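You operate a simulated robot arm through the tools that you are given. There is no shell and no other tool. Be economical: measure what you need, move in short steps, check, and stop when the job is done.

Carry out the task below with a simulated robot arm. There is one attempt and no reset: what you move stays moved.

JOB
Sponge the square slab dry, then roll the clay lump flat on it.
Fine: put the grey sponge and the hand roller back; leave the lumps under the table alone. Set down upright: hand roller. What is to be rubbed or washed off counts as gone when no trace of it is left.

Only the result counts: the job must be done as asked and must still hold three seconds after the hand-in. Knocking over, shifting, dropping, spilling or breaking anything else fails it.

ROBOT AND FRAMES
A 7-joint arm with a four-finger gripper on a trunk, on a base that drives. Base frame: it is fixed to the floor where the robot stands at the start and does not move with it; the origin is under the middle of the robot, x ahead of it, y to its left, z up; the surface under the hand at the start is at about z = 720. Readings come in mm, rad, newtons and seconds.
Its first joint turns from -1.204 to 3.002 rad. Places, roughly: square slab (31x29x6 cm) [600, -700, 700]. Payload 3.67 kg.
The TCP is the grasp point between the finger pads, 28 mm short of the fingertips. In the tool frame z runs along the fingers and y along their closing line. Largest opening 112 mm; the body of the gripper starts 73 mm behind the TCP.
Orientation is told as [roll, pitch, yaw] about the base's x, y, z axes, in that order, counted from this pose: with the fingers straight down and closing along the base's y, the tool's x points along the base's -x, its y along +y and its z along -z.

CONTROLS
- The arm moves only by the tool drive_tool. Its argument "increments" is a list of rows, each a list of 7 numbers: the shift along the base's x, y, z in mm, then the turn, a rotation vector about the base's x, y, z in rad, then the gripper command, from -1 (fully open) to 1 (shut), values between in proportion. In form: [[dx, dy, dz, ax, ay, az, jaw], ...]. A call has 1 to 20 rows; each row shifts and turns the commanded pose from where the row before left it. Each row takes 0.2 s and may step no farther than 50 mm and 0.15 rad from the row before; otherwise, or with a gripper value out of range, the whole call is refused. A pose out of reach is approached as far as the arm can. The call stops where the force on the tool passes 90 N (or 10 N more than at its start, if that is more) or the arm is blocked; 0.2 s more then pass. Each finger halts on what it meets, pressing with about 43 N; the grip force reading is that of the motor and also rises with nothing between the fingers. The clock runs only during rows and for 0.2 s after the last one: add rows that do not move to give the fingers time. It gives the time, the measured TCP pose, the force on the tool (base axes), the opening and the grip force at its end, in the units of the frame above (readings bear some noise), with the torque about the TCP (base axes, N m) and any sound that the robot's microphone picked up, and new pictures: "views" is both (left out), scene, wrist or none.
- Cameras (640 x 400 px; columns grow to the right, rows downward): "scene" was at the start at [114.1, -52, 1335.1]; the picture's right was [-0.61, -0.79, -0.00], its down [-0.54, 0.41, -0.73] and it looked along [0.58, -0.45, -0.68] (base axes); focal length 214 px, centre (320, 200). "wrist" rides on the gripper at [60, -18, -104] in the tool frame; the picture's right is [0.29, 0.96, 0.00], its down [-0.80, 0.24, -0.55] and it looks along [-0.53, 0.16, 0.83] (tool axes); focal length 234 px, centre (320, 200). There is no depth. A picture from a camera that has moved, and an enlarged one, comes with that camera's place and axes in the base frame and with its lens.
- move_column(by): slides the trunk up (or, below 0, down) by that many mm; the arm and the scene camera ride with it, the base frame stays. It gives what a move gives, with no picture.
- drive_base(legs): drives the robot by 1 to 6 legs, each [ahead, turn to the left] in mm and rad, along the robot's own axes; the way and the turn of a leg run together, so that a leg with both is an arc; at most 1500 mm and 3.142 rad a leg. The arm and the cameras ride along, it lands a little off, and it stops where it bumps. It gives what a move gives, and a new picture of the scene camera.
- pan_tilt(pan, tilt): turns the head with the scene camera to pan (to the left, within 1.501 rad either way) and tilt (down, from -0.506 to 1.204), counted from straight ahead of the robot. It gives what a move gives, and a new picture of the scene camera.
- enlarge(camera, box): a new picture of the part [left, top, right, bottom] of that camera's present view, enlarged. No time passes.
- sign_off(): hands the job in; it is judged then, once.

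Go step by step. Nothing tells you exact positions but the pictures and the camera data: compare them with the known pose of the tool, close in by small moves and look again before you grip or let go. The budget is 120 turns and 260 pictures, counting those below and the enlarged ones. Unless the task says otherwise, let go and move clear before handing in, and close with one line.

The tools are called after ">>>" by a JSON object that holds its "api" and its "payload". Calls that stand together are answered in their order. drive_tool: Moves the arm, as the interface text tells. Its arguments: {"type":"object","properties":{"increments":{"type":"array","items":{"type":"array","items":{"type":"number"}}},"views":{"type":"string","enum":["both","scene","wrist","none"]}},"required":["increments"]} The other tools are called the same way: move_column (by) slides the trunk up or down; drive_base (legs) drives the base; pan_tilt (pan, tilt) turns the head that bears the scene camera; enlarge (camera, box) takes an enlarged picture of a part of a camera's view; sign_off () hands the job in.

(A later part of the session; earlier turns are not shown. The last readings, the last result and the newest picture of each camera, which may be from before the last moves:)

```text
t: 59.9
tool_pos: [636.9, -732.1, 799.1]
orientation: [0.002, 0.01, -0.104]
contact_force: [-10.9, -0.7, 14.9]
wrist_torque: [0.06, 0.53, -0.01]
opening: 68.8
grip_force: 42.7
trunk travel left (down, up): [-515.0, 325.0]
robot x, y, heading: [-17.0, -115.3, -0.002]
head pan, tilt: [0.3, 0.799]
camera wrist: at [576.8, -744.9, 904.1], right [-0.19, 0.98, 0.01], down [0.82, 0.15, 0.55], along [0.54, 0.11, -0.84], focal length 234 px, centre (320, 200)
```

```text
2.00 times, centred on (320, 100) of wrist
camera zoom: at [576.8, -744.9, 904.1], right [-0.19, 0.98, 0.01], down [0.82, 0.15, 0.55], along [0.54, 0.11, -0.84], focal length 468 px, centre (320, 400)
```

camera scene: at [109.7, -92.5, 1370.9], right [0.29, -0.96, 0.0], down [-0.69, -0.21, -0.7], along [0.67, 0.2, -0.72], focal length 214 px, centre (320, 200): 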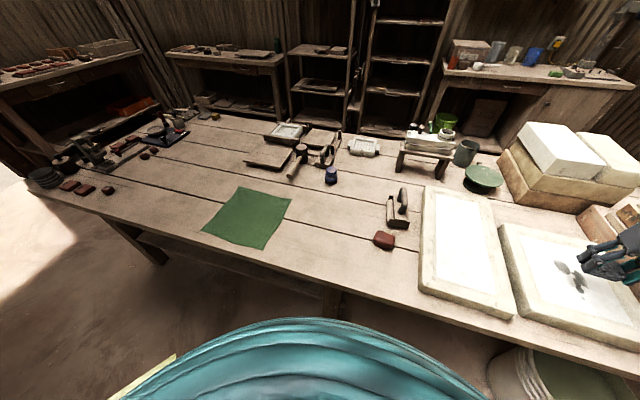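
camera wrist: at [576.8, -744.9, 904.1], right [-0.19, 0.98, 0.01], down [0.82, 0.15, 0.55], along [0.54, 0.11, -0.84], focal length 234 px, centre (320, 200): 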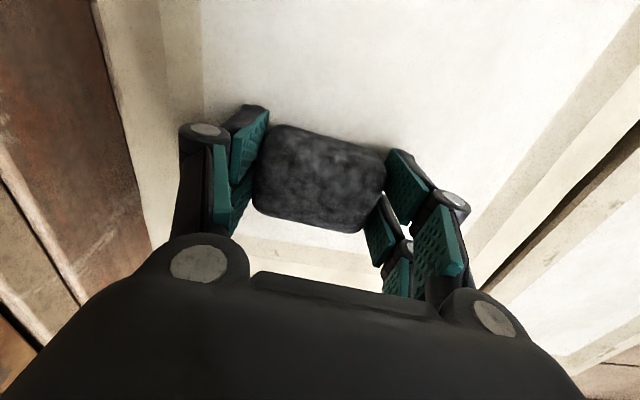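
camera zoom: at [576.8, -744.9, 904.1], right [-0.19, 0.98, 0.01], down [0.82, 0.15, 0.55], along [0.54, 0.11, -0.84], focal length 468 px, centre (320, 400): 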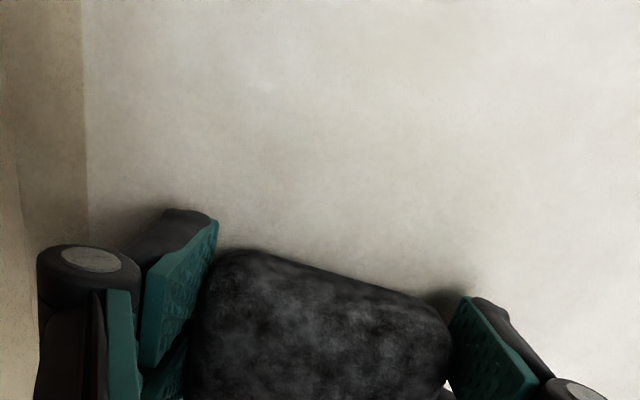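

One row was too long; I resend it with smaller lifts.

>>> {"api": "drive_tool", "payload": {"increments": [[0, 22, 0, 0, 0, 0, 1], [0, 22, 0, 0, 0, 0, 1], [-25, 0, 0, 0, 0, 0, 1], [-25, 0, 0, 0, 0, 0, 1], [-25, 0, 0, 0, 0, 0, 1], [-25, 0, 0, 0, 0, 0, 1], [-25, 0, 0, 0, 0, 0, 1], [-10, 0, 0, 0, 0, 0, 1], [0, -22, 0, 0, 0, 0, 1], [25, 0, 0, 0, 0, 0, 1], [25, 0, 0, 0, 0, 0, 1], [25, 0, 0, 0, 0, 0, 1], [25, 0, 0, 0, 0, 0, 1], [20, 0, 0, 0, 0, 0, 1], [0, 0, 40, 0, 0, 0, 1], [-30, 0, 35, 0, 0, 0, 1], [-40, 0, 25, 0, 0, 0, 1], [-40, 0, 0, 0, 0, 0, 1], [-30, 0, 0, 0, 0, 0, 1], [0, 0, 0, 0, 0, 0, 1]], "views": "wrist"}}

>>> {"api": "enlarge", "payload": {"camera": "wrist", "box": [160, 0, 480, 200]}}

```text
t: 64.1
tool_pos: [483.1, -713.6, 899.1]
orientation: [0.003, 0.01, -0.101]
contact_force: [0.4, 1.0, 0.7]
wrist_torque: [-0.01, 0.01, -0.01]
opening: 68.7
grip_force: 42.9
trunk travel left (down, up): [-515.0, 325.0]
robot x, y, heading: [-16.1, -117.1, -0.001]
head pan, tilt: [0.3, 0.799]
camera wrist: at [423.8, -725.6, 1003.6], right [-0.19, 0.98, 0.01], down [0.82, 0.15, 0.55], along [0.54, 0.11, -0.84], focal length 234 px, centre (320, 200)
```

wrist: 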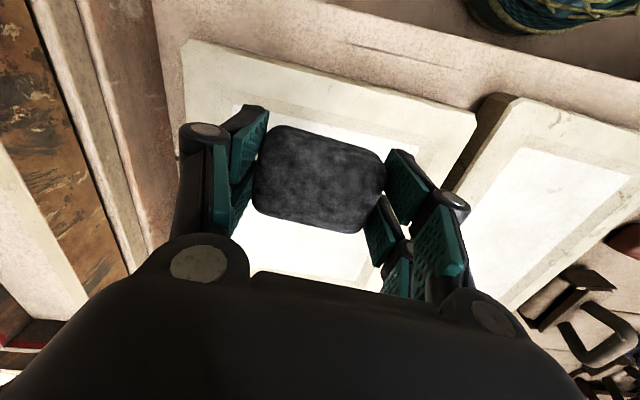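

```text
2.00 times, centred on (320, 100) of wrist
camera zoom: at [423.8, -725.6, 1003.6], right [-0.19, 0.98, 0.01], down [0.82, 0.15, 0.55], along [0.54, 0.11, -0.84], focal length 468 px, centre (320, 400)
```

zoom: 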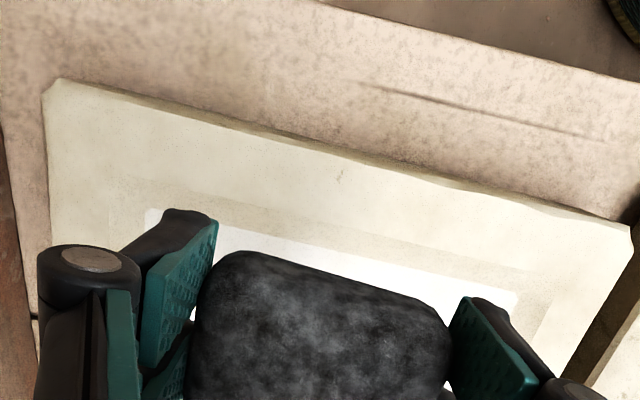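

I move the hand aside toward the sponge's home and turn the head to inspect the whole slab.

>>> {"api": "drive_tool", "payload": {"increments": [[0, 45, 0, 0, 0, 0, 1], [0, 45, 0, 0, 0, 0, 1], [0, 45, 0, 0, 0, 0, 1], [0, 0, 0, 0, 0, 0, 1]], "views": "wrist"}}

>>> {"api": "pan_tilt", "payload": {"pan": -0.4, "tilt": 0.75}}

```text
t: 65.1
tool_pos: [485.5, -579.0, 899.3]
orientation: [0.007, 0.011, -0.103]
contact_force: [-0.6, 0.7, -0.2]
wrist_torque: [0.04, -0.02, -0.01]
opening: 68.9
grip_force: 42.8
trunk travel left (down, up): [-515.0, 325.0]
robot x, y, heading: [-18.3, -116.1, -0.001]
head pan, tilt: [0.3, 0.799]
camera wrist: at [425.0, -591.6, 1003.4], right [-0.19, 0.98, 0.01], down [0.82, 0.15, 0.55], along [0.54, 0.11, -0.84], focal length 234 px, centre (320, 200)
```

wrist: 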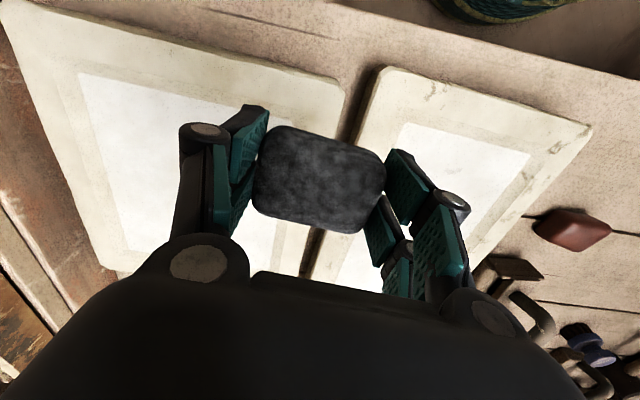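

```text
t: 66.2
tool_pos: [485.5, -578.3, 899.3]
orientation: [0.004, 0.01, -0.104]
contact_force: [-0.4, -0.2, -0.1]
wrist_torque: [-0.01, 0.04, -0.02]
opening: 69.2
grip_force: 43.1
trunk travel left (down, up): [-515.0, 325.0]
robot x, y, heading: [-12.9, -113.6, 0.001]
head pan, tilt: [-0.4, 0.75]
camera scene: at [109.2, -149.7, 1374.8], right [-0.39, -0.92, 0.0], down [-0.63, 0.27, -0.73], along [0.67, -0.28, -0.68], focal length 214 px, centre (320, 200)
```

scene: 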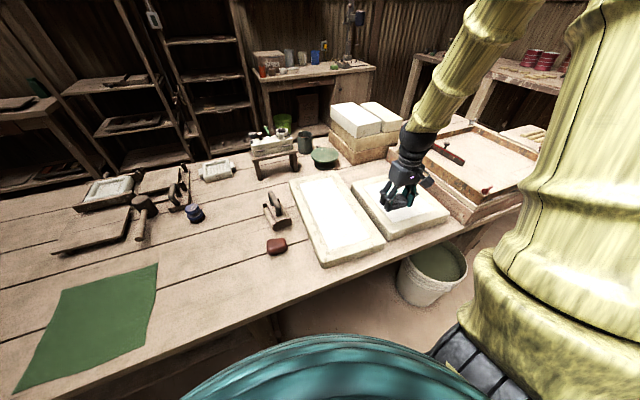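

>>> {"api": "drive_tool", "payload": {"increments": [[0, 45, 0, 0, 0, 0, 1], [0, 45, 0, 0, 0, 0, 1], [0, 45, 0, 0, 0, 0, 1], [0, 45, 0, 0, 0, 0, 1], [0, 0, 0, 0, 0, 0, 1]], "views": "none"}}

>>> {"api": "enlarge", "payload": {"camera": "scene", "box": [320, 150, 480, 250]}}

>>> {"api": "enlarge", "payload": {"camera": "wrist", "box": [0, 0, 320, 200]}}

```text
t: 67.4
tool_pos: [485.3, -398.3, 900.0]
orientation: [0.002, 0.01, -0.103]
contact_force: [-0.2, -0.3, 0.0]
wrist_torque: [0.02, -0.01, 0.01]
opening: 69.0
grip_force: 42.4
trunk travel left (down, up): [-515.0, 325.0]
robot x, y, heading: [-14.0, -113.7, -0.0]
head pan, tilt: [-0.4, 0.75]
```

```text
4.00 times, centred on (400, 200) of scene
camera zoom: at [109.3, -150.4, 1374.7], right [-0.39, -0.92, 0.0], down [-0.63, 0.27, -0.73], along [0.67, -0.28, -0.68], focal length 858 px, centre (0, 200)
```

zoom: 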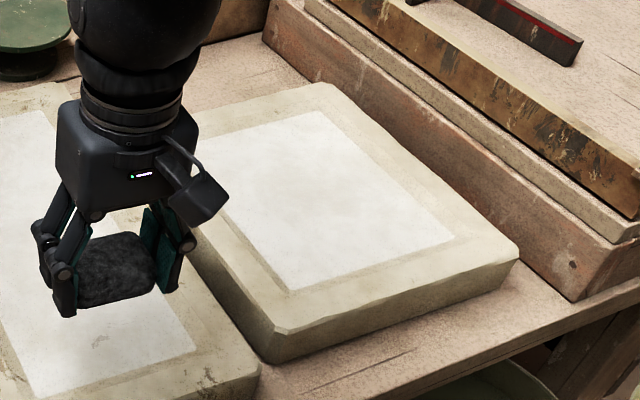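

```text
2.00 times, centred on (160, 100) of wrist
camera zoom: at [425.2, -410.1, 1004.3], right [-0.19, 0.98, 0.01], down [0.82, 0.15, 0.55], along [0.54, 0.11, -0.84], focal length 468 px, centre (640, 400)
```

zoom: 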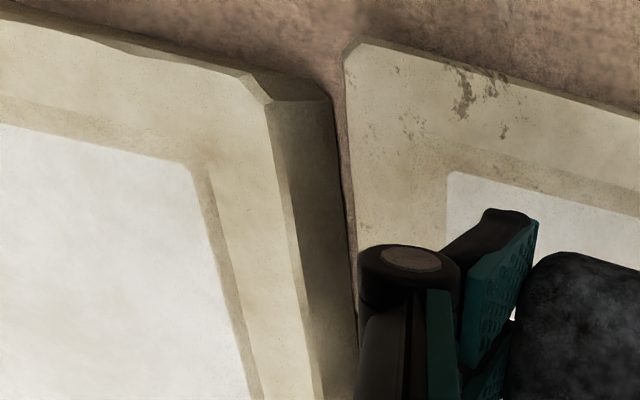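

>>> {"api": "enlarge", "payload": {"camera": "scene", "box": [370, 170, 450, 220]}}

```text
8.00 times, centred on (410, 195) of scene
camera zoom: at [109.3, -150.4, 1374.7], right [-0.39, -0.92, 0.0], down [-0.63, 0.27, -0.73], along [0.67, -0.28, -0.68], focal length 1716 px, centre (-400, 240)
```

zoom: 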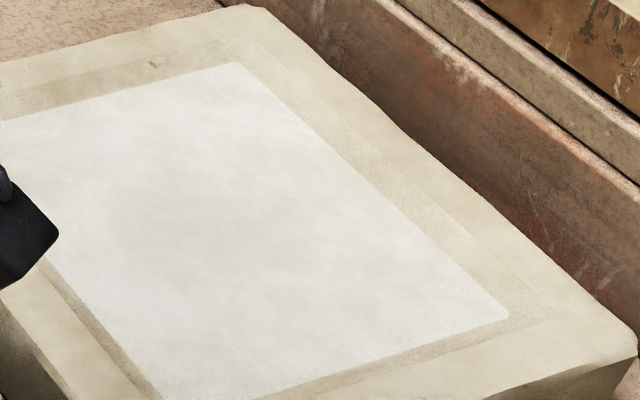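

The slab is dry with no trace. Returning the sponge to its home spot.

>>> {"api": "drive_tool", "payload": {"increments": [[-3, 43, -5, 0, 0, 0, 1], [-3, 43, -5, 0, 0, 0, 1], [-3, 43, -5, 0, 0, 0, 1], [-2, 43, -5, 0, 0, 0, 1], [0, 41, -10, 0, 0, 0, 1], [0, 0, -35, 0, 0, 0, 1], [0, 0, -35, 0, 0, 0, 1], [0, 0, -28, 0, 0, 0, 1], [0, 0, -12, 0, 0, 0, 1], [0, 0, 0, 0, 0, 0, 1]], "views": "wrist"}}

```text
t: 69.6
tool_pos: [470.3, -182.4, 757.2]
orientation: [0.002, 0.01, -0.103]
contact_force: [-0.3, 0.0, 0.2]
wrist_torque: [0.04, -0.01, 0.0]
opening: 69.1
grip_force: 42.6
trunk travel left (down, up): [-515.0, 325.0]
robot x, y, heading: [-13.6, -116.1, -0.005]
head pan, tilt: [-0.4, 0.75]
camera wrist: at [411.0, -194.8, 862.8], right [-0.19, 0.98, 0.01], down [0.82, 0.15, 0.55], along [0.54, 0.11, -0.84], focal length 234 px, centre (320, 200)
```

wrist: 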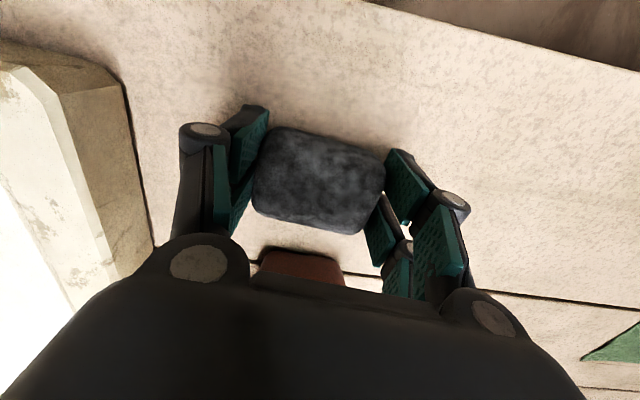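

>>> {"api": "drive_tool", "payload": {"increments": [[4, -3, -1, 0, 0, 0, 1], [0, 0, 0, 0, 0, 0, 1], [0, 0, 0, 0, 0, 0, 0], [0, 0, 0, 0, 0, 0, -0.4], [0, 0, 0, 0, 0, 0, -0.55], [0, 0, 0, 0, 0, 0, -0.55], [0, 0, 30, 0, 0, 0, -0.55], [0, 0, 40, 0, 0, 0, -0.55], [0, 0, 40, 0, 0, 0, -0.55], [0, 0, 0, 0, 0, 0, -0.55]], "views": "both"}}

```text
t: 71.8
tool_pos: [478.5, -185.8, 868.8]
orientation: [0.002, 0.014, -0.103]
contact_force: [0.9, -0.6, -1.4]
wrist_torque: [0.0, 0.0, -0.01]
opening: 86.7
grip_force: 0.0
trunk travel left (down, up): [-515.0, 325.0]
robot x, y, heading: [-18.3, -116.3, -0.004]
head pan, tilt: [-0.4, 0.75]
camera scene: at [109.9, -149.4, 1374.7], right [-0.39, -0.92, 0.0], down [-0.63, 0.27, -0.73], along [0.67, -0.29, -0.68], focal length 214 px, centre (320, 200)
camera wrist: at [418.8, -198.1, 973.6], right [-0.19, 0.98, 0.01], down [0.82, 0.15, 0.55], along [0.53, 0.11, -0.84], focal length 234 px, centre (320, 200)
```

scene: 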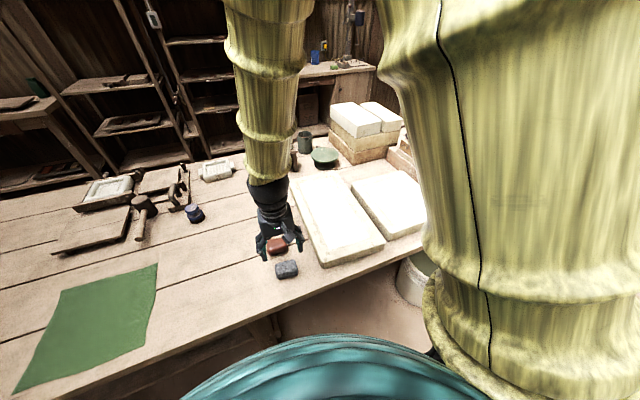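
wrist: 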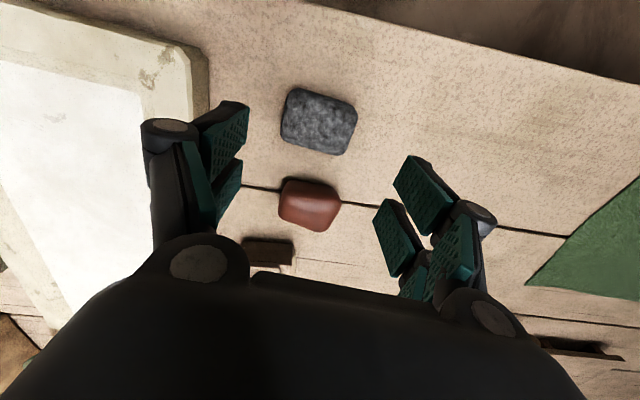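

Sponge is home. Now the clay lump near (577,−178); I move over it.

>>> {"api": "drive_tool", "payload": {"increments": [[40, 3, 0, 0, 0, 0, -0.55], [40, 3, -10, 0, 0, 0, -0.55], [18, 0, -30, 0, 0, 0, -0.55], [0, 0, -28, 0, 0, 0, -0.55], [0, 0, 0, 0, 0, 0, -0.55]], "views": "wrist"}}

```text
t: 73.0
tool_pos: [574.8, -179.6, 799.3]
orientation: [0.004, 0.013, -0.102]
contact_force: [-0.2, 0.1, 1.3]
wrist_torque: [0.0, -0.01, -0.01]
opening: 86.8
grip_force: 0.2
trunk travel left (down, up): [-515.0, 325.0]
robot x, y, heading: [-13.8, -114.5, -0.001]
head pan, tilt: [-0.4, 0.75]
camera wrist: at [514.1, -192.6, 903.9], right [-0.19, 0.98, 0.01], down [0.82, 0.16, 0.55], along [0.54, 0.11, -0.84], focal length 234 px, centre (320, 200)
```

wrist: 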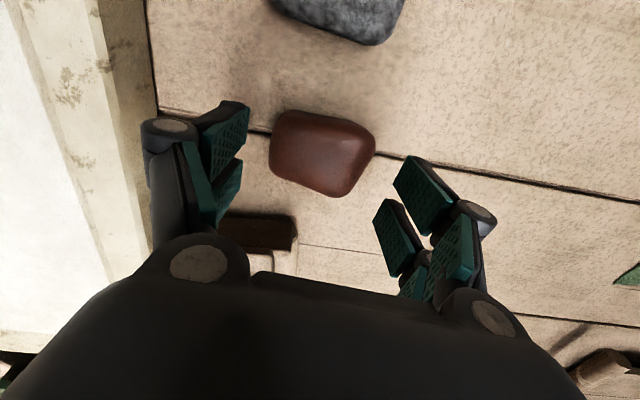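

Lump centred. Descend and close gently.

>>> {"api": "drive_tool", "payload": {"increments": [[0, 1, -25, 0, 0, 0, -0.55], [0, 0, -18, 0, 0, 0, -0.55], [0, 0, 0, 0, 0, 0, -0.4], [0, 0, 0, 0, 0, 0, -0.3], [0, 0, 0, 0, 0, 0, -0.2], [0, 0, 0, 0, 0, 0, -0.1], [0, 0, 0, 0, 0, 0, -0.1]], "views": "wrist"}}

```text
t: 74.6
tool_pos: [575.2, -179.3, 758.5]
orientation: [0.004, 0.011, -0.104]
contact_force: [1.1, -1.5, 1.2]
wrist_torque: [0.02, 0.0, 0.01]
opening: 69.7
grip_force: 42.9
trunk travel left (down, up): [-515.0, 325.0]
robot x, y, heading: [-12.7, -115.7, 0.0]
head pan, tilt: [-0.4, 0.75]
camera wrist: at [514.2, -191.5, 862.6], right [-0.19, 0.98, 0.01], down [0.82, 0.15, 0.55], along [0.54, 0.11, -0.84], focal length 234 px, centre (320, 200)
```

wrist: 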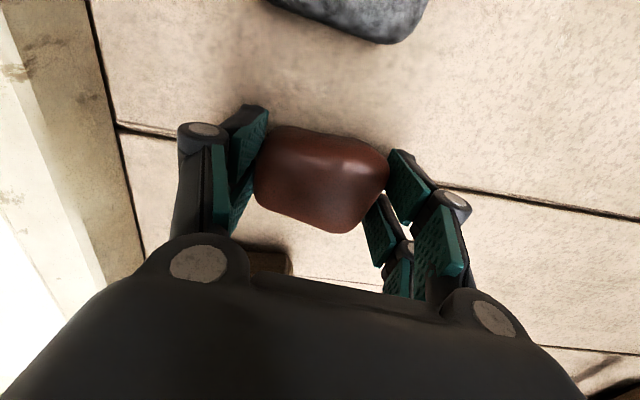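

Lump held. Lifting and carrying it to the slab's centre, about (595,−702).

>>> {"api": "drive_tool", "payload": {"increments": [[0, 0, 30, 0, 0, 0, -0.1], [0, 0, 40, 0, 0, 0, -0.1], [0, 0, 40, 0, 0, 0, -0.1], [2, -44, 0, 0, 0, 0, -0.1], [2, -44, 0, 0, 0, 0, -0.1], [2, -44, 0, 0, 0, 0, -0.1], [2, -44, 0, 0, 0, 0, -0.1], [2, -44, 0, 0, 0, 0, -0.1], [2, -44, 0, 0, 0, 0, -0.1], [2, -44, 0, 0, 0, 0, -0.1], [2, -44, 0, 0, 0, 0, -0.1], [2, -44, 0, 0, 0, 0, -0.1], [2, -44, 0, 0, 0, 0, -0.1], [0, -44, 0, 0, 0, 0, -0.1], [0, -39, -15, 0, 0, 0, -0.1], [0, 0, -20, 0, 0, 0, -0.1], [0, 0, 0, 0, 0, 0, -0.1]], "views": "both"}}

```text
t: 78.2
tool_pos: [594.3, -702.3, 831.6]
orientation: [0.002, 0.012, -0.104]
contact_force: [-0.7, 0.8, -1.8]
wrist_torque: [0.02, 0.01, 0.02]
opening: 69.7
grip_force: 43.3
trunk travel left (down, up): [-515.0, 325.0]
robot x, y, heading: [-15.5, -114.7, -0.001]
head pan, tilt: [-0.4, 0.75]
camera scene: at [109.2, -150.6, 1374.8], right [-0.39, -0.92, 0.0], down [-0.63, 0.27, -0.73], along [0.67, -0.28, -0.68], focal length 214 px, centre (320, 200)
camera wrist: at [533.4, -716.2, 936.3], right [-0.19, 0.98, 0.01], down [0.82, 0.15, 0.55], along [0.54, 0.11, -0.84], focal length 234 px, centre (320, 200)
```

scene: 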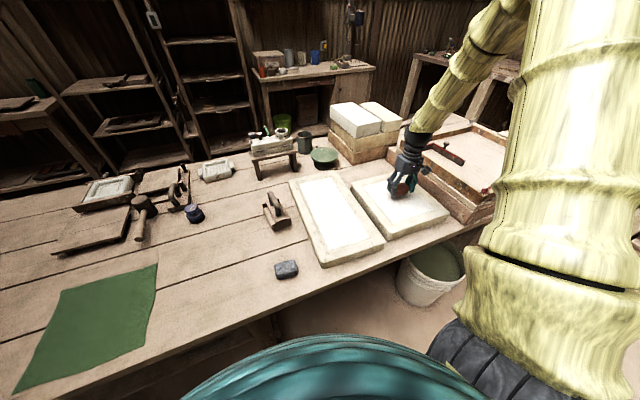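
wrist: 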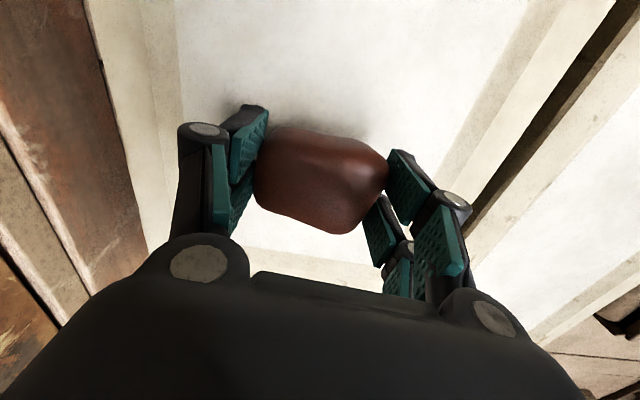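

Good placement. Lower in steps to touch the slab.

>>> {"api": "drive_tool", "payload": {"increments": [[0, 0, -15, 0, 0, 0, -0.1], [0, 0, -9, 0, 0, 0, -0.1], [0, 0, 0, 0, 0, 0, -0.1]], "views": "none"}}

>>> {"api": "drive_tool", "payload": {"increments": [[0, 0, -2, 0, 0, 0, -0.1], [0, 0, 0, 0, 0, 0, -0.1]], "views": "none"}}

>>> {"api": "drive_tool", "payload": {"increments": [[0, 0, -2, 0, 0, 0, -0.1], [0, 0, 0, 0, 0, 0, -0.1]], "views": "none"}}

```text
t: 79.0
tool_pos: [595.0, -703.1, 808.3]
orientation: [0.003, 0.01, -0.103]
contact_force: [-0.9, -0.3, -3.4]
wrist_torque: [-0.01, 0.04, -0.02]
opening: 69.9
grip_force: 43.1
trunk travel left (down, up): [-515.0, 325.0]
robot x, y, heading: [-19.4, -116.6, -0.002]
head pan, tilt: [-0.4, 0.75]
```

```text
t: 79.6
tool_pos: [595.2, -701.8, 805.7]
orientation: [0.003, 0.011, -0.103]
contact_force: [0.2, -0.8, -2.5]
wrist_torque: [-0.02, 0.0, 0.02]
opening: 69.6
grip_force: 42.7
trunk travel left (down, up): [-515.0, 325.0]
robot x, y, heading: [-17.4, -113.6, -0.002]
head pan, tilt: [-0.4, 0.75]
```

```text
t: 80.2
tool_pos: [594.7, -701.9, 804.5]
orientation: [0.001, 0.011, -0.104]
contact_force: [0.6, -0.5, 0.3]
wrist_torque: [0.01, 0.03, -0.03]
opening: 69.4
grip_force: 42.7
trunk travel left (down, up): [-515.0, 325.0]
robot x, y, heading: [-17.1, -116.5, 0.0]
head pan, tilt: [-0.4, 0.75]
```

The lump's weight is taken by the slab. Release and rise.

>>> {"api": "drive_tool", "payload": {"increments": [[0, 0, 0, 0, 0, 0, -0.3], [0, 0, 0, 0, 0, 0, -0.5], [0, 0, 0, 0, 0, 0, -0.7], [0, 0, 30, 0, 0, 0, -0.7], [0, 0, 40, 0, 0, 0, -0.7], [0, 0, 30, 0, 0, 0, -0.7], [0, 0, 0, 0, 0, 0, -0.7]], "views": "wrist"}}

```text
t: 81.8
tool_pos: [594.5, -703.8, 901.6]
orientation: [0.003, 0.012, -0.103]
contact_force: [-0.8, 0.5, -0.6]
wrist_torque: [0.02, 0.01, -0.01]
opening: 95.2
grip_force: 0.0
trunk travel left (down, up): [-515.0, 325.0]
robot x, y, heading: [-16.6, -115.4, 0.002]
head pan, tilt: [-0.4, 0.75]
camera wrist: at [535.2, -716.6, 1006.7], right [-0.19, 0.98, 0.01], down [0.82, 0.15, 0.55], along [0.53, 0.11, -0.84], focal length 234 px, centre (320, 200)
```

wrist: 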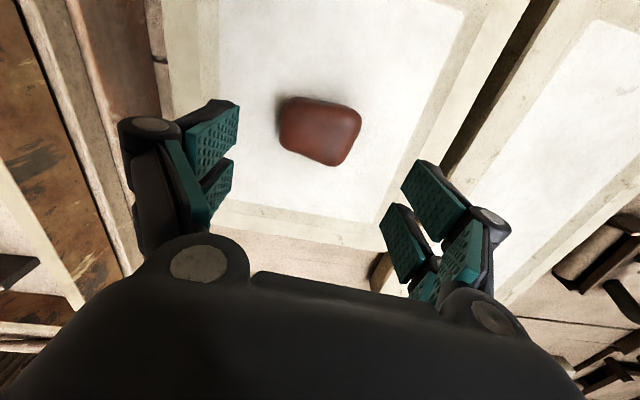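

Lump sits on the slab. Now I go look closely at the hand roller.

>>> {"api": "drive_tool", "payload": {"increments": [[3, 45, 0, 0, 0, 0, -0.7], [3, 45, 0, 0, 0, 0, -0.7], [3, 45, 0, 0, 0, 0, -0.7], [3, 45, 0, 0, 0, 0, -0.7], [3, 45, 0, 0, 0, 0, -0.7], [3, 45, 0, 0, 0, 0, -0.7], [3, 45, 0, 0, 0, 0, -0.7], [3, 45, 0, 0, 0, 0, -0.7], [3, 45, 0, 0, 0, 0, -0.7], [3, 45, 0, 0, 0, 0, -0.7], [3, 45, 0, 0, 0, 0, -0.7], [0, 0, 0, 0, 0, 0, -0.7]], "views": "both"}}

>>> {"api": "enlarge", "payload": {"camera": "wrist", "box": [200, 40, 440, 260]}}

>>> {"api": "enlarge", "payload": {"camera": "scene", "box": [220, 160, 340, 260]}}

```text
t: 84.4
tool_pos: [626.9, -206.8, 904.9]
orientation: [0.003, 0.011, -0.104]
contact_force: [-1.0, -0.7, -0.1]
wrist_torque: [0.0, 0.03, 0.01]
opening: 95.3
grip_force: 0.2
trunk travel left (down, up): [-515.0, 325.0]
robot x, y, heading: [-12.9, -115.5, -0.003]
head pan, tilt: [-0.4, 0.75]
camera scene: at [109.3, -150.4, 1374.7], right [-0.39, -0.92, 0.0], down [-0.63, 0.27, -0.73], along [0.67, -0.29, -0.68], focal length 214 px, centre (320, 200)
camera wrist: at [567.2, -219.4, 1009.3], right [-0.19, 0.98, 0.01], down [0.82, 0.15, 0.55], along [0.54, 0.11, -0.84], focal length 234 px, centre (320, 200)
```

scene: 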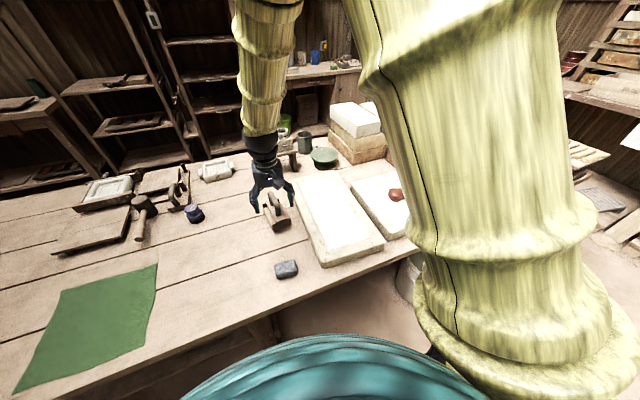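
wrist: 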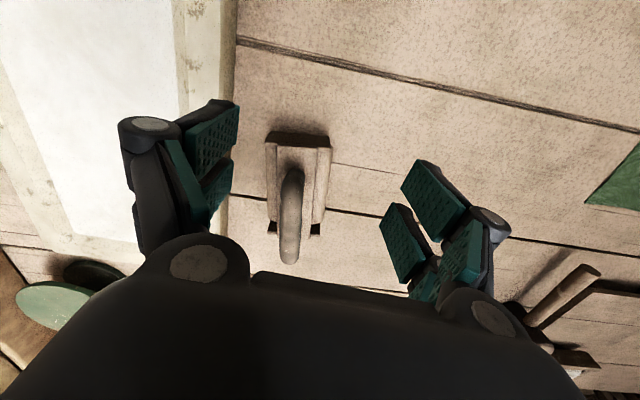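

```text
1.82 times, centred on (320, 150) of wrist
camera zoom: at [567.2, -219.4, 1009.3], right [-0.19, 0.98, 0.01], down [0.82, 0.15, 0.55], along [0.54, 0.11, -0.84], focal length 426 px, centre (320, 291)
```

zoom: 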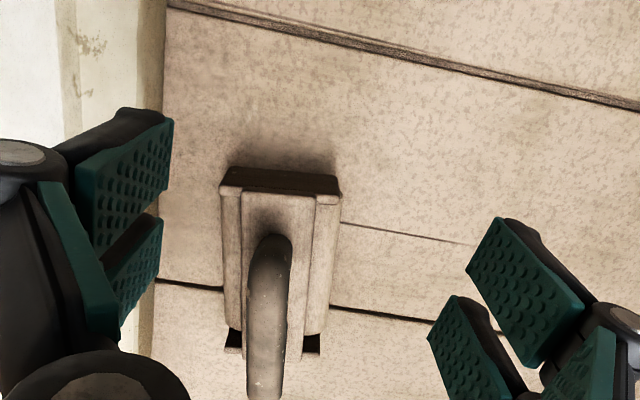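

```text
4.00 times, centred on (280, 210) of scene
camera zoom: at [109.3, -150.4, 1374.7], right [-0.39, -0.92, 0.0], down [-0.63, 0.27, -0.73], along [0.67, -0.29, -0.68], focal length 858 px, centre (480, 160)
```

zoom: 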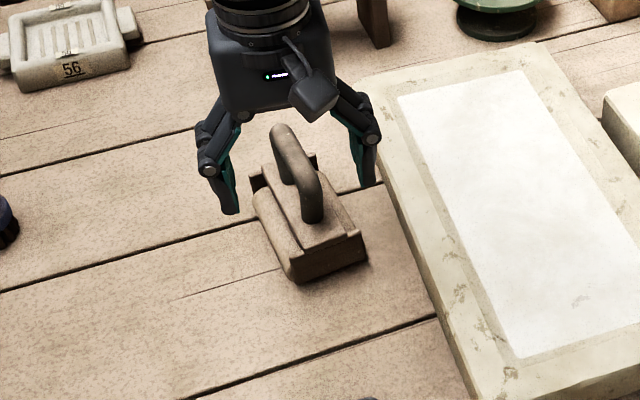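

The roller's body lies with its axis along x, arch handle along x too, centre about (740,−222), yaw about +0.1. I move above it, turning the tool to match.

>>> {"api": "drive_tool", "payload": {"increments": [[38, -5, 0, 0, 0, 0.07, -0.7], [38, -5, 0, 0, 0, 0.07, -0.7], [37, -5, 0, 0, 0, 0.06, -0.7], [0, 0, 0, 0, 0, 0, -0.7]], "views": "both"}}

>>> {"api": "enlarge", "payload": {"camera": "wrist", "box": [200, 40, 440, 260]}}

>>> {"api": "enlarge", "payload": {"camera": "scene", "box": [220, 160, 340, 260]}}

```text
t: 85.4
tool_pos: [737.6, -222.2, 904.1]
orientation: [0.002, 0.01, 0.098]
contact_force: [-1.0, -0.2, 0.0]
wrist_torque: [0.01, -0.03, -0.03]
opening: 95.2
grip_force: 0.2
trunk travel left (down, up): [-515.0, 325.0]
robot x, y, heading: [-13.8, -116.0, -0.003]
head pan, tilt: [-0.4, 0.75]
camera scene: at [108.5, -149.1, 1374.9], right [-0.39, -0.92, 0.0], down [-0.63, 0.27, -0.73], along [0.67, -0.29, -0.68], focal length 214 px, centre (320, 200)
camera wrist: at [682.3, -246.5, 1009.1], right [-0.38, 0.92, 0.01], down [0.78, 0.32, 0.55], along [0.5, 0.21, -0.84], focal length 234 px, centre (320, 200)
```

scene: 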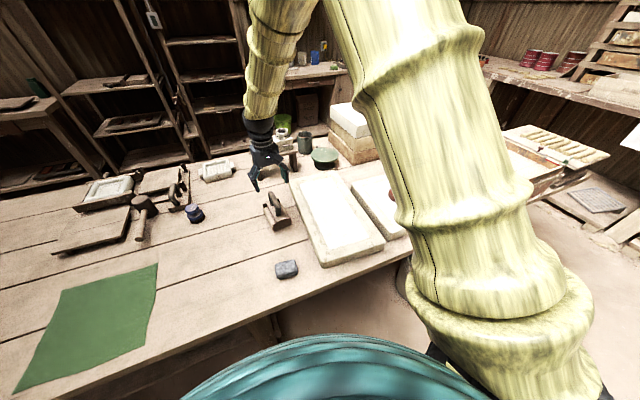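
wrist: 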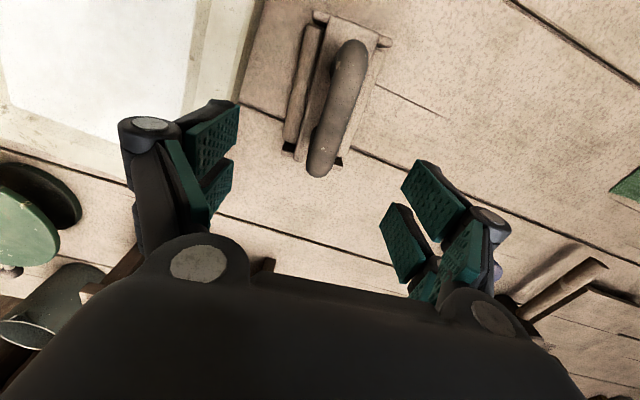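

```text
1.82 times, centred on (320, 150) of wrist
camera zoom: at [682.3, -246.5, 1009.1], right [-0.38, 0.92, 0.01], down [0.78, 0.32, 0.55], along [0.5, 0.21, -0.84], focal length 426 px, centre (320, 291)
```

zoom: 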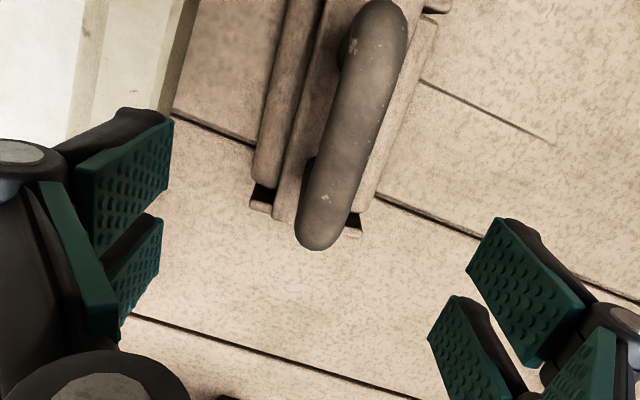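

```text
4.00 times, centred on (280, 210) of scene
camera zoom: at [108.5, -149.1, 1374.9], right [-0.39, -0.92, 0.0], down [-0.63, 0.27, -0.73], along [0.67, -0.29, -0.68], focal length 858 px, centre (480, 160)
```

zoom: 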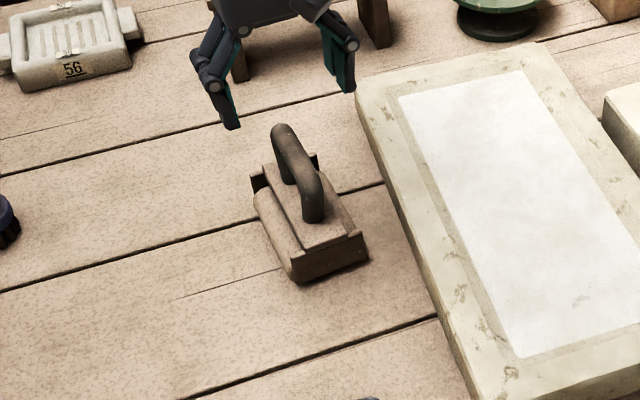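

Handle centre triangulates to about (721,−223), top z≈830. I move over and partly down, then check.

>>> {"api": "drive_tool", "payload": {"increments": [[-16, -1, 0, 0, 0, 0.01, -0.5], [0, 0, -35, 0, 0, 0, -0.5], [0, 0, -33, 0, 0, 0, -0.5], [0, 0, 0, 0, 0, 0, -0.5]], "views": "both"}}

>>> {"api": "enlarge", "payload": {"camera": "scene", "box": [220, 160, 340, 260]}}

```text
t: 86.4
tool_pos: [725.4, -223.2, 836.8]
orientation: [0.005, 0.01, 0.108]
contact_force: [0.7, -0.6, -1.2]
wrist_torque: [0.03, 0.01, -0.02]
opening: 84.1
grip_force: 0.1
trunk travel left (down, up): [-515.0, 325.0]
robot x, y, heading: [-16.9, -115.8, -0.002]
head pan, tilt: [-0.4, 0.75]
camera scene: at [109.2, -149.6, 1374.8], right [-0.39, -0.92, 0.0], down [-0.63, 0.27, -0.73], along [0.67, -0.29, -0.68], focal length 214 px, centre (320, 200)
camera wrist: at [668.8, -248.3, 942.2], right [-0.39, 0.92, 0.01], down [0.77, 0.32, 0.55], along [0.5, 0.22, -0.84], focal length 234 px, centre (320, 200)
```

scene: 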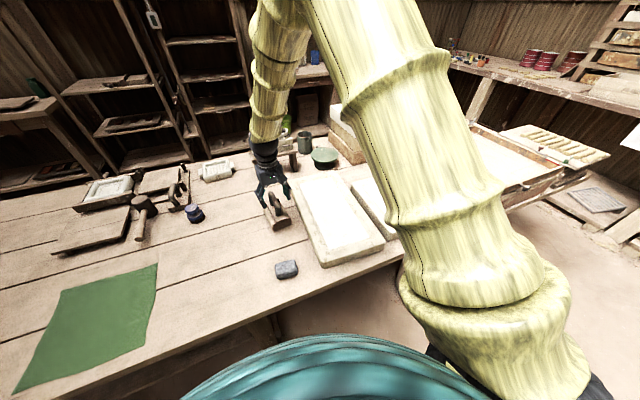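
wrist: 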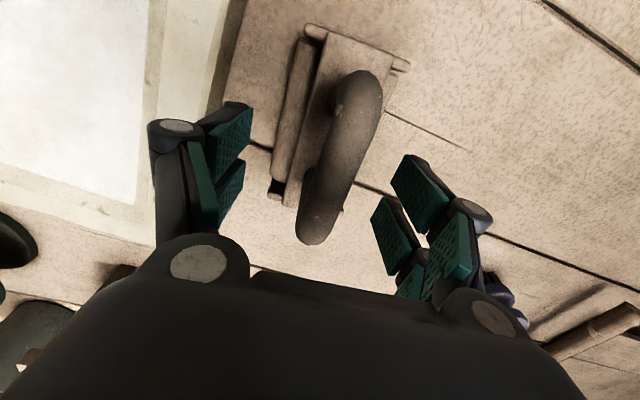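

```text
4.00 times, centred on (280, 210) of scene
camera zoom: at [109.2, -149.6, 1374.8], right [-0.39, -0.92, 0.0], down [-0.63, 0.27, -0.73], along [0.67, -0.29, -0.68], focal length 858 px, centre (480, 160)
```

zoom: 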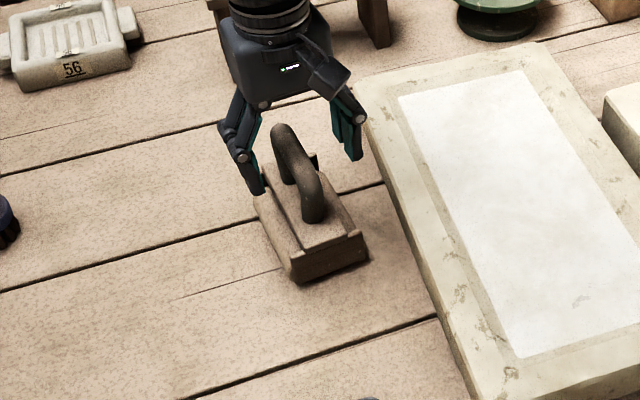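

Handle centre at about (719,−218), slightly left of the tool. Correct, descend to z≈818 and grip.

>>> {"api": "drive_tool", "payload": {"increments": [[-4, 4, 0, 0, 0, 0.025, -0.5], [0, 0, -18, 0, 0, 0, -0.5], [0, 0, 0, 0, 0, 0, -0.5]], "views": "both"}}

>>> {"api": "enlarge", "payload": {"camera": "scene", "box": [240, 170, 320, 240]}}

```text
t: 87.2
tool_pos: [719.7, -219.3, 820.1]
orientation: [0.001, 0.011, 0.133]
contact_force: [-0.2, -0.9, -0.1]
wrist_torque: [-0.01, -0.01, 0.02]
opening: 84.1
grip_force: 0.1
trunk travel left (down, up): [-515.0, 325.0]
robot x, y, heading: [-15.9, -113.4, -0.003]
head pan, tilt: [-0.4, 0.75]
camera scene: at [108.9, -149.4, 1374.9], right [-0.39, -0.92, 0.0], down [-0.63, 0.27, -0.73], along [0.67, -0.29, -0.68], focal length 214 px, centre (320, 200)
camera wrist: at [664.4, -245.8, 924.5], right [-0.41, 0.91, 0.01], down [0.76, 0.34, 0.55], along [0.5, 0.23, -0.84], focal length 234 px, centre (320, 200)
```

scene: 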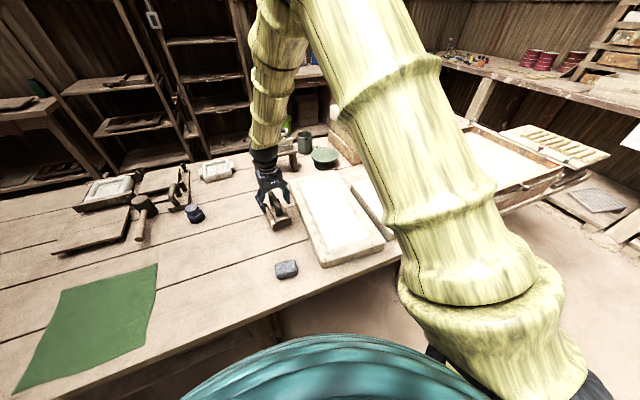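
wrist: 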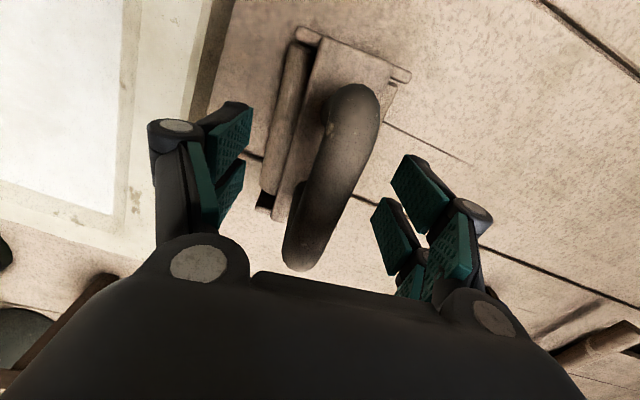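

```text
5.71 times, centred on (280, 205) of scene
camera zoom: at [108.9, -149.4, 1374.9], right [-0.39, -0.92, 0.0], down [-0.63, 0.27, -0.73], along [0.67, -0.29, -0.68], focal length 1226 px, centre (549, 171)
```

zoom: 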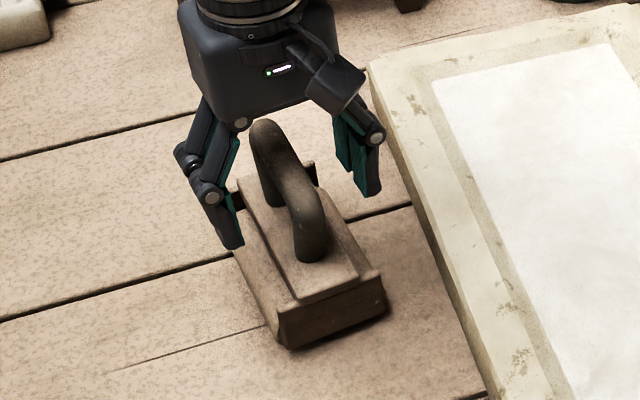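

Aligned. Closing on the handle.

>>> {"api": "drive_tool", "payload": {"increments": [[0, 2, 0, 0, 0, 0, -0.3], [0, 0, 0, 0, 0, 0, 0], [0, 0, 0, 0, 0, 0, 0.3], [0, 0, 0, 0, 0, 0, 0.5], [0, 0, 0, 0, 0, 0, 0.7], [0, 0, 0, 0, 0, 0, 1], [0, 0, 0, 0, 0, 0, 1]], "views": "wrist"}}

>>> {"api": "enlarge", "payload": {"camera": "scene", "box": [240, 170, 320, 240]}}

```text
t: 88.8
tool_pos: [719.9, -217.4, 818.5]
orientation: [0.004, 0.009, 0.132]
contact_force: [0.5, 0.5, -0.2]
wrist_torque: [0.01, -0.08, 0.02]
opening: 18.6
grip_force: 43.2
trunk travel left (down, up): [-515.0, 325.0]
robot x, y, heading: [-14.7, -115.8, -0.0]
head pan, tilt: [-0.4, 0.75]
camera wrist: at [664.3, -243.4, 923.9], right [-0.41, 0.91, 0.01], down [0.76, 0.34, 0.55], along [0.5, 0.23, -0.84], focal length 234 px, centre (320, 200)
```

wrist: 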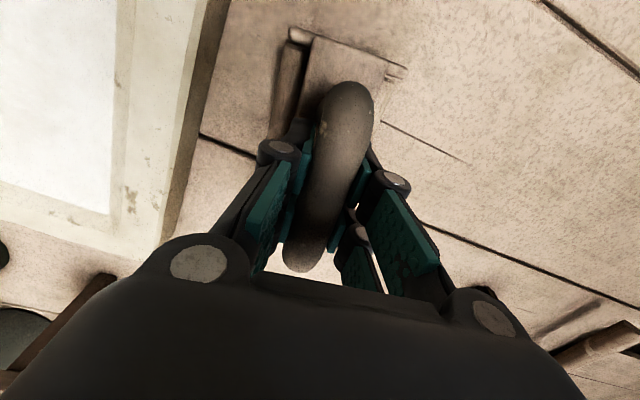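

```text
5.71 times, centred on (280, 205) of scene
camera zoom: at [109.3, -149.5, 1374.8], right [-0.39, -0.92, 0.0], down [-0.63, 0.27, -0.73], along [0.67, -0.29, -0.68], focal length 1226 px, centre (549, 171)
```

zoom: 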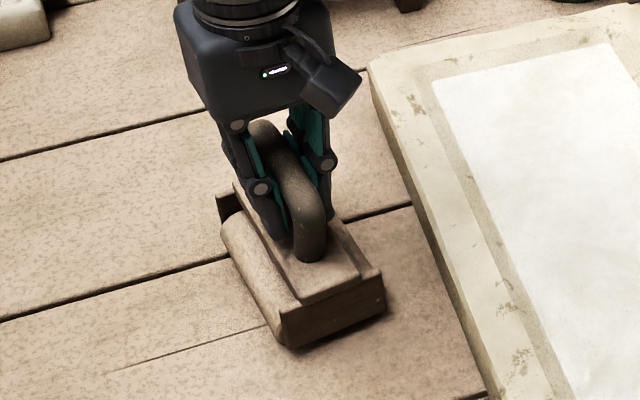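

Handle is gripped (home: TCP 720,−217,818.5, yaw 0.132). Lift gently and check that it hangs level.

>>> {"api": "drive_tool", "payload": {"increments": [[0, 0, 15, 0, 0, 0, 1], [0, 0, 30, 0, 0, 0, 1], [0, 0, 40, 0, 0, 0, 1], [0, 0, 40, 0, 0, 0, 1], [0, 0, 0, 0, 0, 0, 1]], "views": "scene"}}

>>> {"api": "enlarge", "payload": {"camera": "scene", "box": [220, 140, 340, 240]}}

```text
t: 90.0
tool_pos: [722.5, -219.8, 942.8]
orientation: [0.005, 0.011, 0.132]
contact_force: [0.2, -0.1, -4.5]
wrist_torque: [0.0, 0.01, -0.02]
opening: 18.6
grip_force: 42.8
trunk travel left (down, up): [-515.0, 325.0]
robot x, y, heading: [-15.4, -113.2, -0.003]
head pan, tilt: [-0.4, 0.75]
camera scene: at [110.2, -149.6, 1374.6], right [-0.39, -0.92, 0.0], down [-0.63, 0.27, -0.73], along [0.67, -0.29, -0.68], focal length 214 px, centre (320, 200)
```

scene: 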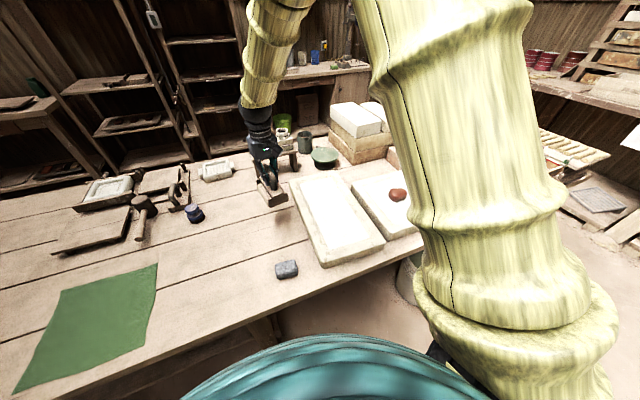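

```text
4.00 times, centred on (280, 190) of scene
camera zoom: at [110.2, -149.6, 1374.6], right [-0.39, -0.92, 0.0], down [-0.63, 0.27, -0.73], along [0.67, -0.29, -0.68], focal length 858 px, centre (480, 240)
```

zoom: 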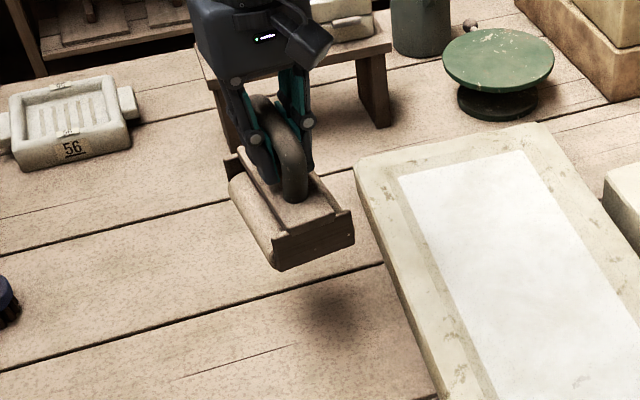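

Held well and level. Carrying it over to the lump while turning to yaw 0.

>>> {"api": "drive_tool", "payload": {"increments": [[-10, -40, 0, 0, 0, -0.011, 1], [-10, -40, 0, 0, 0, -0.011, 1], [-10, -40, 0, 0, 0, -0.011, 1], [-10, -40, 0, 0, 0, -0.011, 1], [-10, -40, 0, 0, 0, -0.011, 1], [-10, -40, 0, 0, 0, -0.011, 1], [-10, -40, 0, 0, 0, -0.011, 1], [-11, -40, 0, 0, 0, -0.011, 1], [-11, -40, 0, 0, 0, -0.011, 1], [-11, -40, 0, 0, 0, -0.011, 1], [-11, -40, 0, 0, 0, -0.011, 1], [-11, -42, 0, 0, 0, -0.011, 1], [0, 0, 0, 0, 0, 0, 1]], "views": "both"}}

```text
t: 92.8
tool_pos: [596.5, -698.9, 943.3]
orientation: [0.001, 0.01, 0.002]
contact_force: [0.2, 0.1, -4.1]
wrist_torque: [0.0, 0.0, -0.01]
opening: 18.9
grip_force: 43.0
trunk travel left (down, up): [-515.0, 325.0]
robot x, y, heading: [-13.0, -114.2, -0.005]
head pan, tilt: [-0.4, 0.75]
camera scene: at [109.6, -149.0, 1374.8], right [-0.39, -0.92, 0.0], down [-0.63, 0.27, -0.73], along [0.67, -0.29, -0.68], focal length 214 px, centre (320, 200)
camera wrist: at [537.0, -717.0, 1048.9], right [-0.29, 0.96, 0.01], down [0.8, 0.24, 0.55], along [0.52, 0.16, -0.84], focal length 234 px, centre (320, 200)
```

scene: 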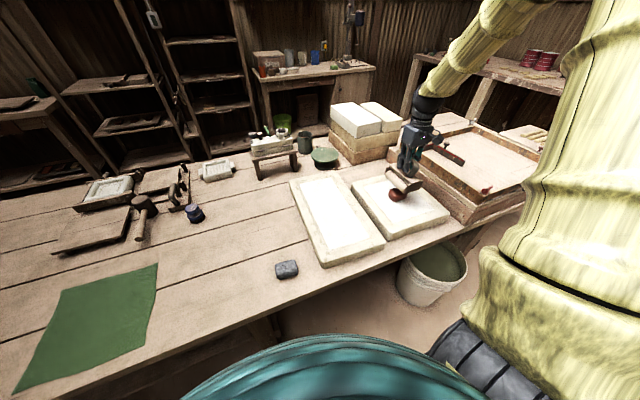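
wrist: 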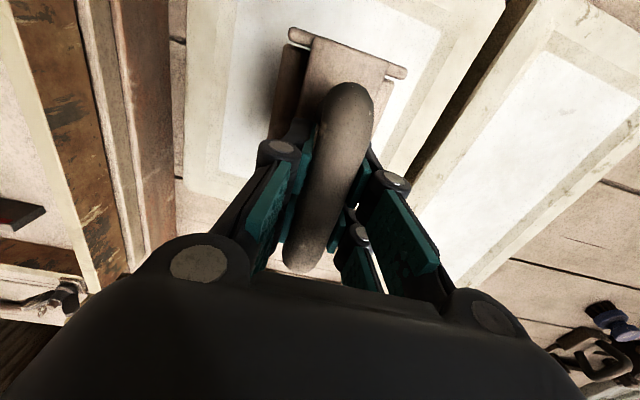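

Above the lump. Lowering to touch.

>>> {"api": "drive_tool", "payload": {"increments": [[0, 0, -25, 0, 0, 0, 1], [0, 0, -17, 0, 0, 0, 1], [0, 0, 0, 0, 0, 0, 1]], "views": "none"}}

>>> {"api": "drive_tool", "payload": {"increments": [[0, 0, -4, 0, 0, 0, 1], [0, 0, 0, 0, 0, 0, 1]], "views": "none"}}

>>> {"api": "drive_tool", "payload": {"increments": [[0, 0, -4, 0, 0, 0, 1], [0, 0, 0, 0, 0, 0, 1]], "views": "none"}}

>>> {"api": "drive_tool", "payload": {"increments": [[0, 0, -3, 0, 0, 0, 1], [0, 0, 0, 0, 0, 0, 1]], "views": "scene"}}

```text
t: 93.6
tool_pos: [595.4, -700.9, 901.6]
orientation: [0.003, 0.01, -0.002]
contact_force: [0.9, 0.9, 3.4]
wrist_torque: [0.24, -0.04, -0.06]
opening: 19.1
grip_force: 42.4
trunk travel left (down, up): [-515.0, 325.0]
robot x, y, heading: [-15.5, -117.3, -0.0]
head pan, tilt: [-0.4, 0.75]
```

```text
t: 94.2
tool_pos: [595.8, -699.0, 900.9]
orientation: [0.001, 0.007, 0.002]
contact_force: [4.7, 0.6, 26.8]
wrist_torque: [0.08, -0.07, 0.02]
opening: 21.2
grip_force: 43.1
trunk travel left (down, up): [-515.0, 325.0]
robot x, y, heading: [-16.4, -116.0, 0.001]
head pan, tilt: [-0.4, 0.75]
```

```text
t: 94.8
tool_pos: [596.3, -698.0, 897.7]
orientation: [-0.001, 0.005, 0.001]
contact_force: [7.3, 2.7, 55.6]
wrist_torque: [0.36, -0.1, 0.07]
opening: 20.8
grip_force: 43.0
trunk travel left (down, up): [-515.0, 325.0]
robot x, y, heading: [-16.5, -116.6, 0.001]
head pan, tilt: [-0.4, 0.75]
```

```text
t: 95.4
tool_pos: [592.2, -696.9, 891.2]
orientation: [0.003, 0.014, -0.001]
contact_force: [5.6, 7.3, 35.1]
wrist_torque: [1.31, -0.06, -0.14]
opening: 18.0
grip_force: 42.9
trunk travel left (down, up): [-515.0, 325.0]
robot x, y, heading: [-18.3, -112.8, 0.0]
head pan, tilt: [-0.4, 0.75]
camera scene: at [107.2, -146.8, 1374.6], right [-0.39, -0.92, 0.0], down [-0.63, 0.26, -0.73], along [0.67, -0.29, -0.68], focal length 214 px, centre (320, 200)
```

scene: 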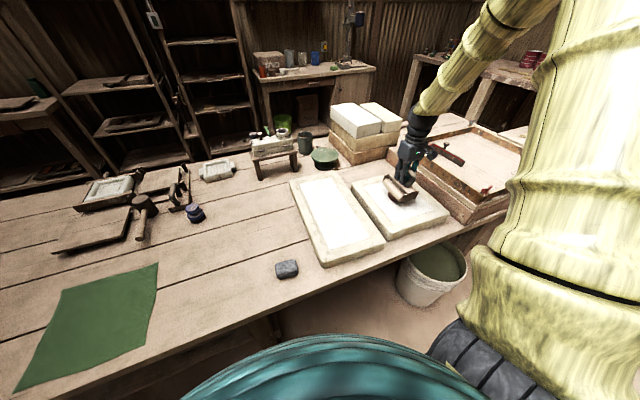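

The handle shifted in the grip under pressure. Checking closely.

>>> {"api": "enlarge", "payload": {"camera": "scene", "box": [360, 140, 440, 220]}}

>>> {"api": "enlarge", "payload": {"camera": "wrist", "box": [200, 0, 440, 280]}}

```text
5.00 times, centred on (400, 180) of scene
camera zoom: at [107.2, -146.8, 1374.6], right [-0.39, -0.92, 0.0], down [-0.63, 0.26, -0.73], along [0.67, -0.29, -0.68], focal length 1072 px, centre (-80, 300)
```

zoom: 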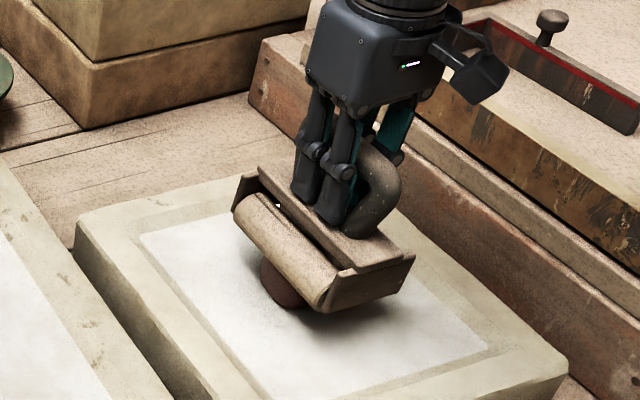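

```text
1.43 times, centred on (320, 140) of wrist
camera zoom: at [534.6, -715.7, 996.0], right [-0.29, 0.96, 0.01], down [0.8, 0.24, 0.55], along [0.52, 0.16, -0.84], focal length 334 px, centre (320, 286)
```

zoom: 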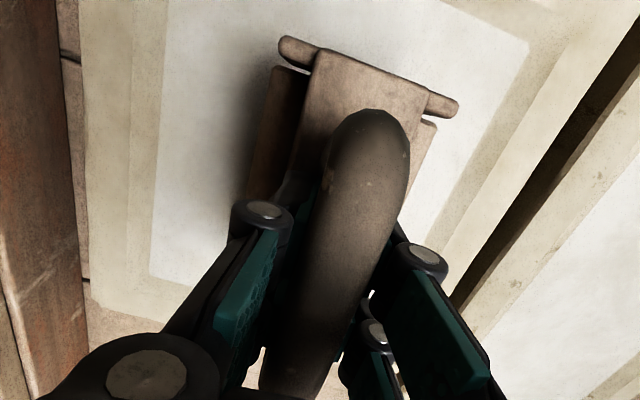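

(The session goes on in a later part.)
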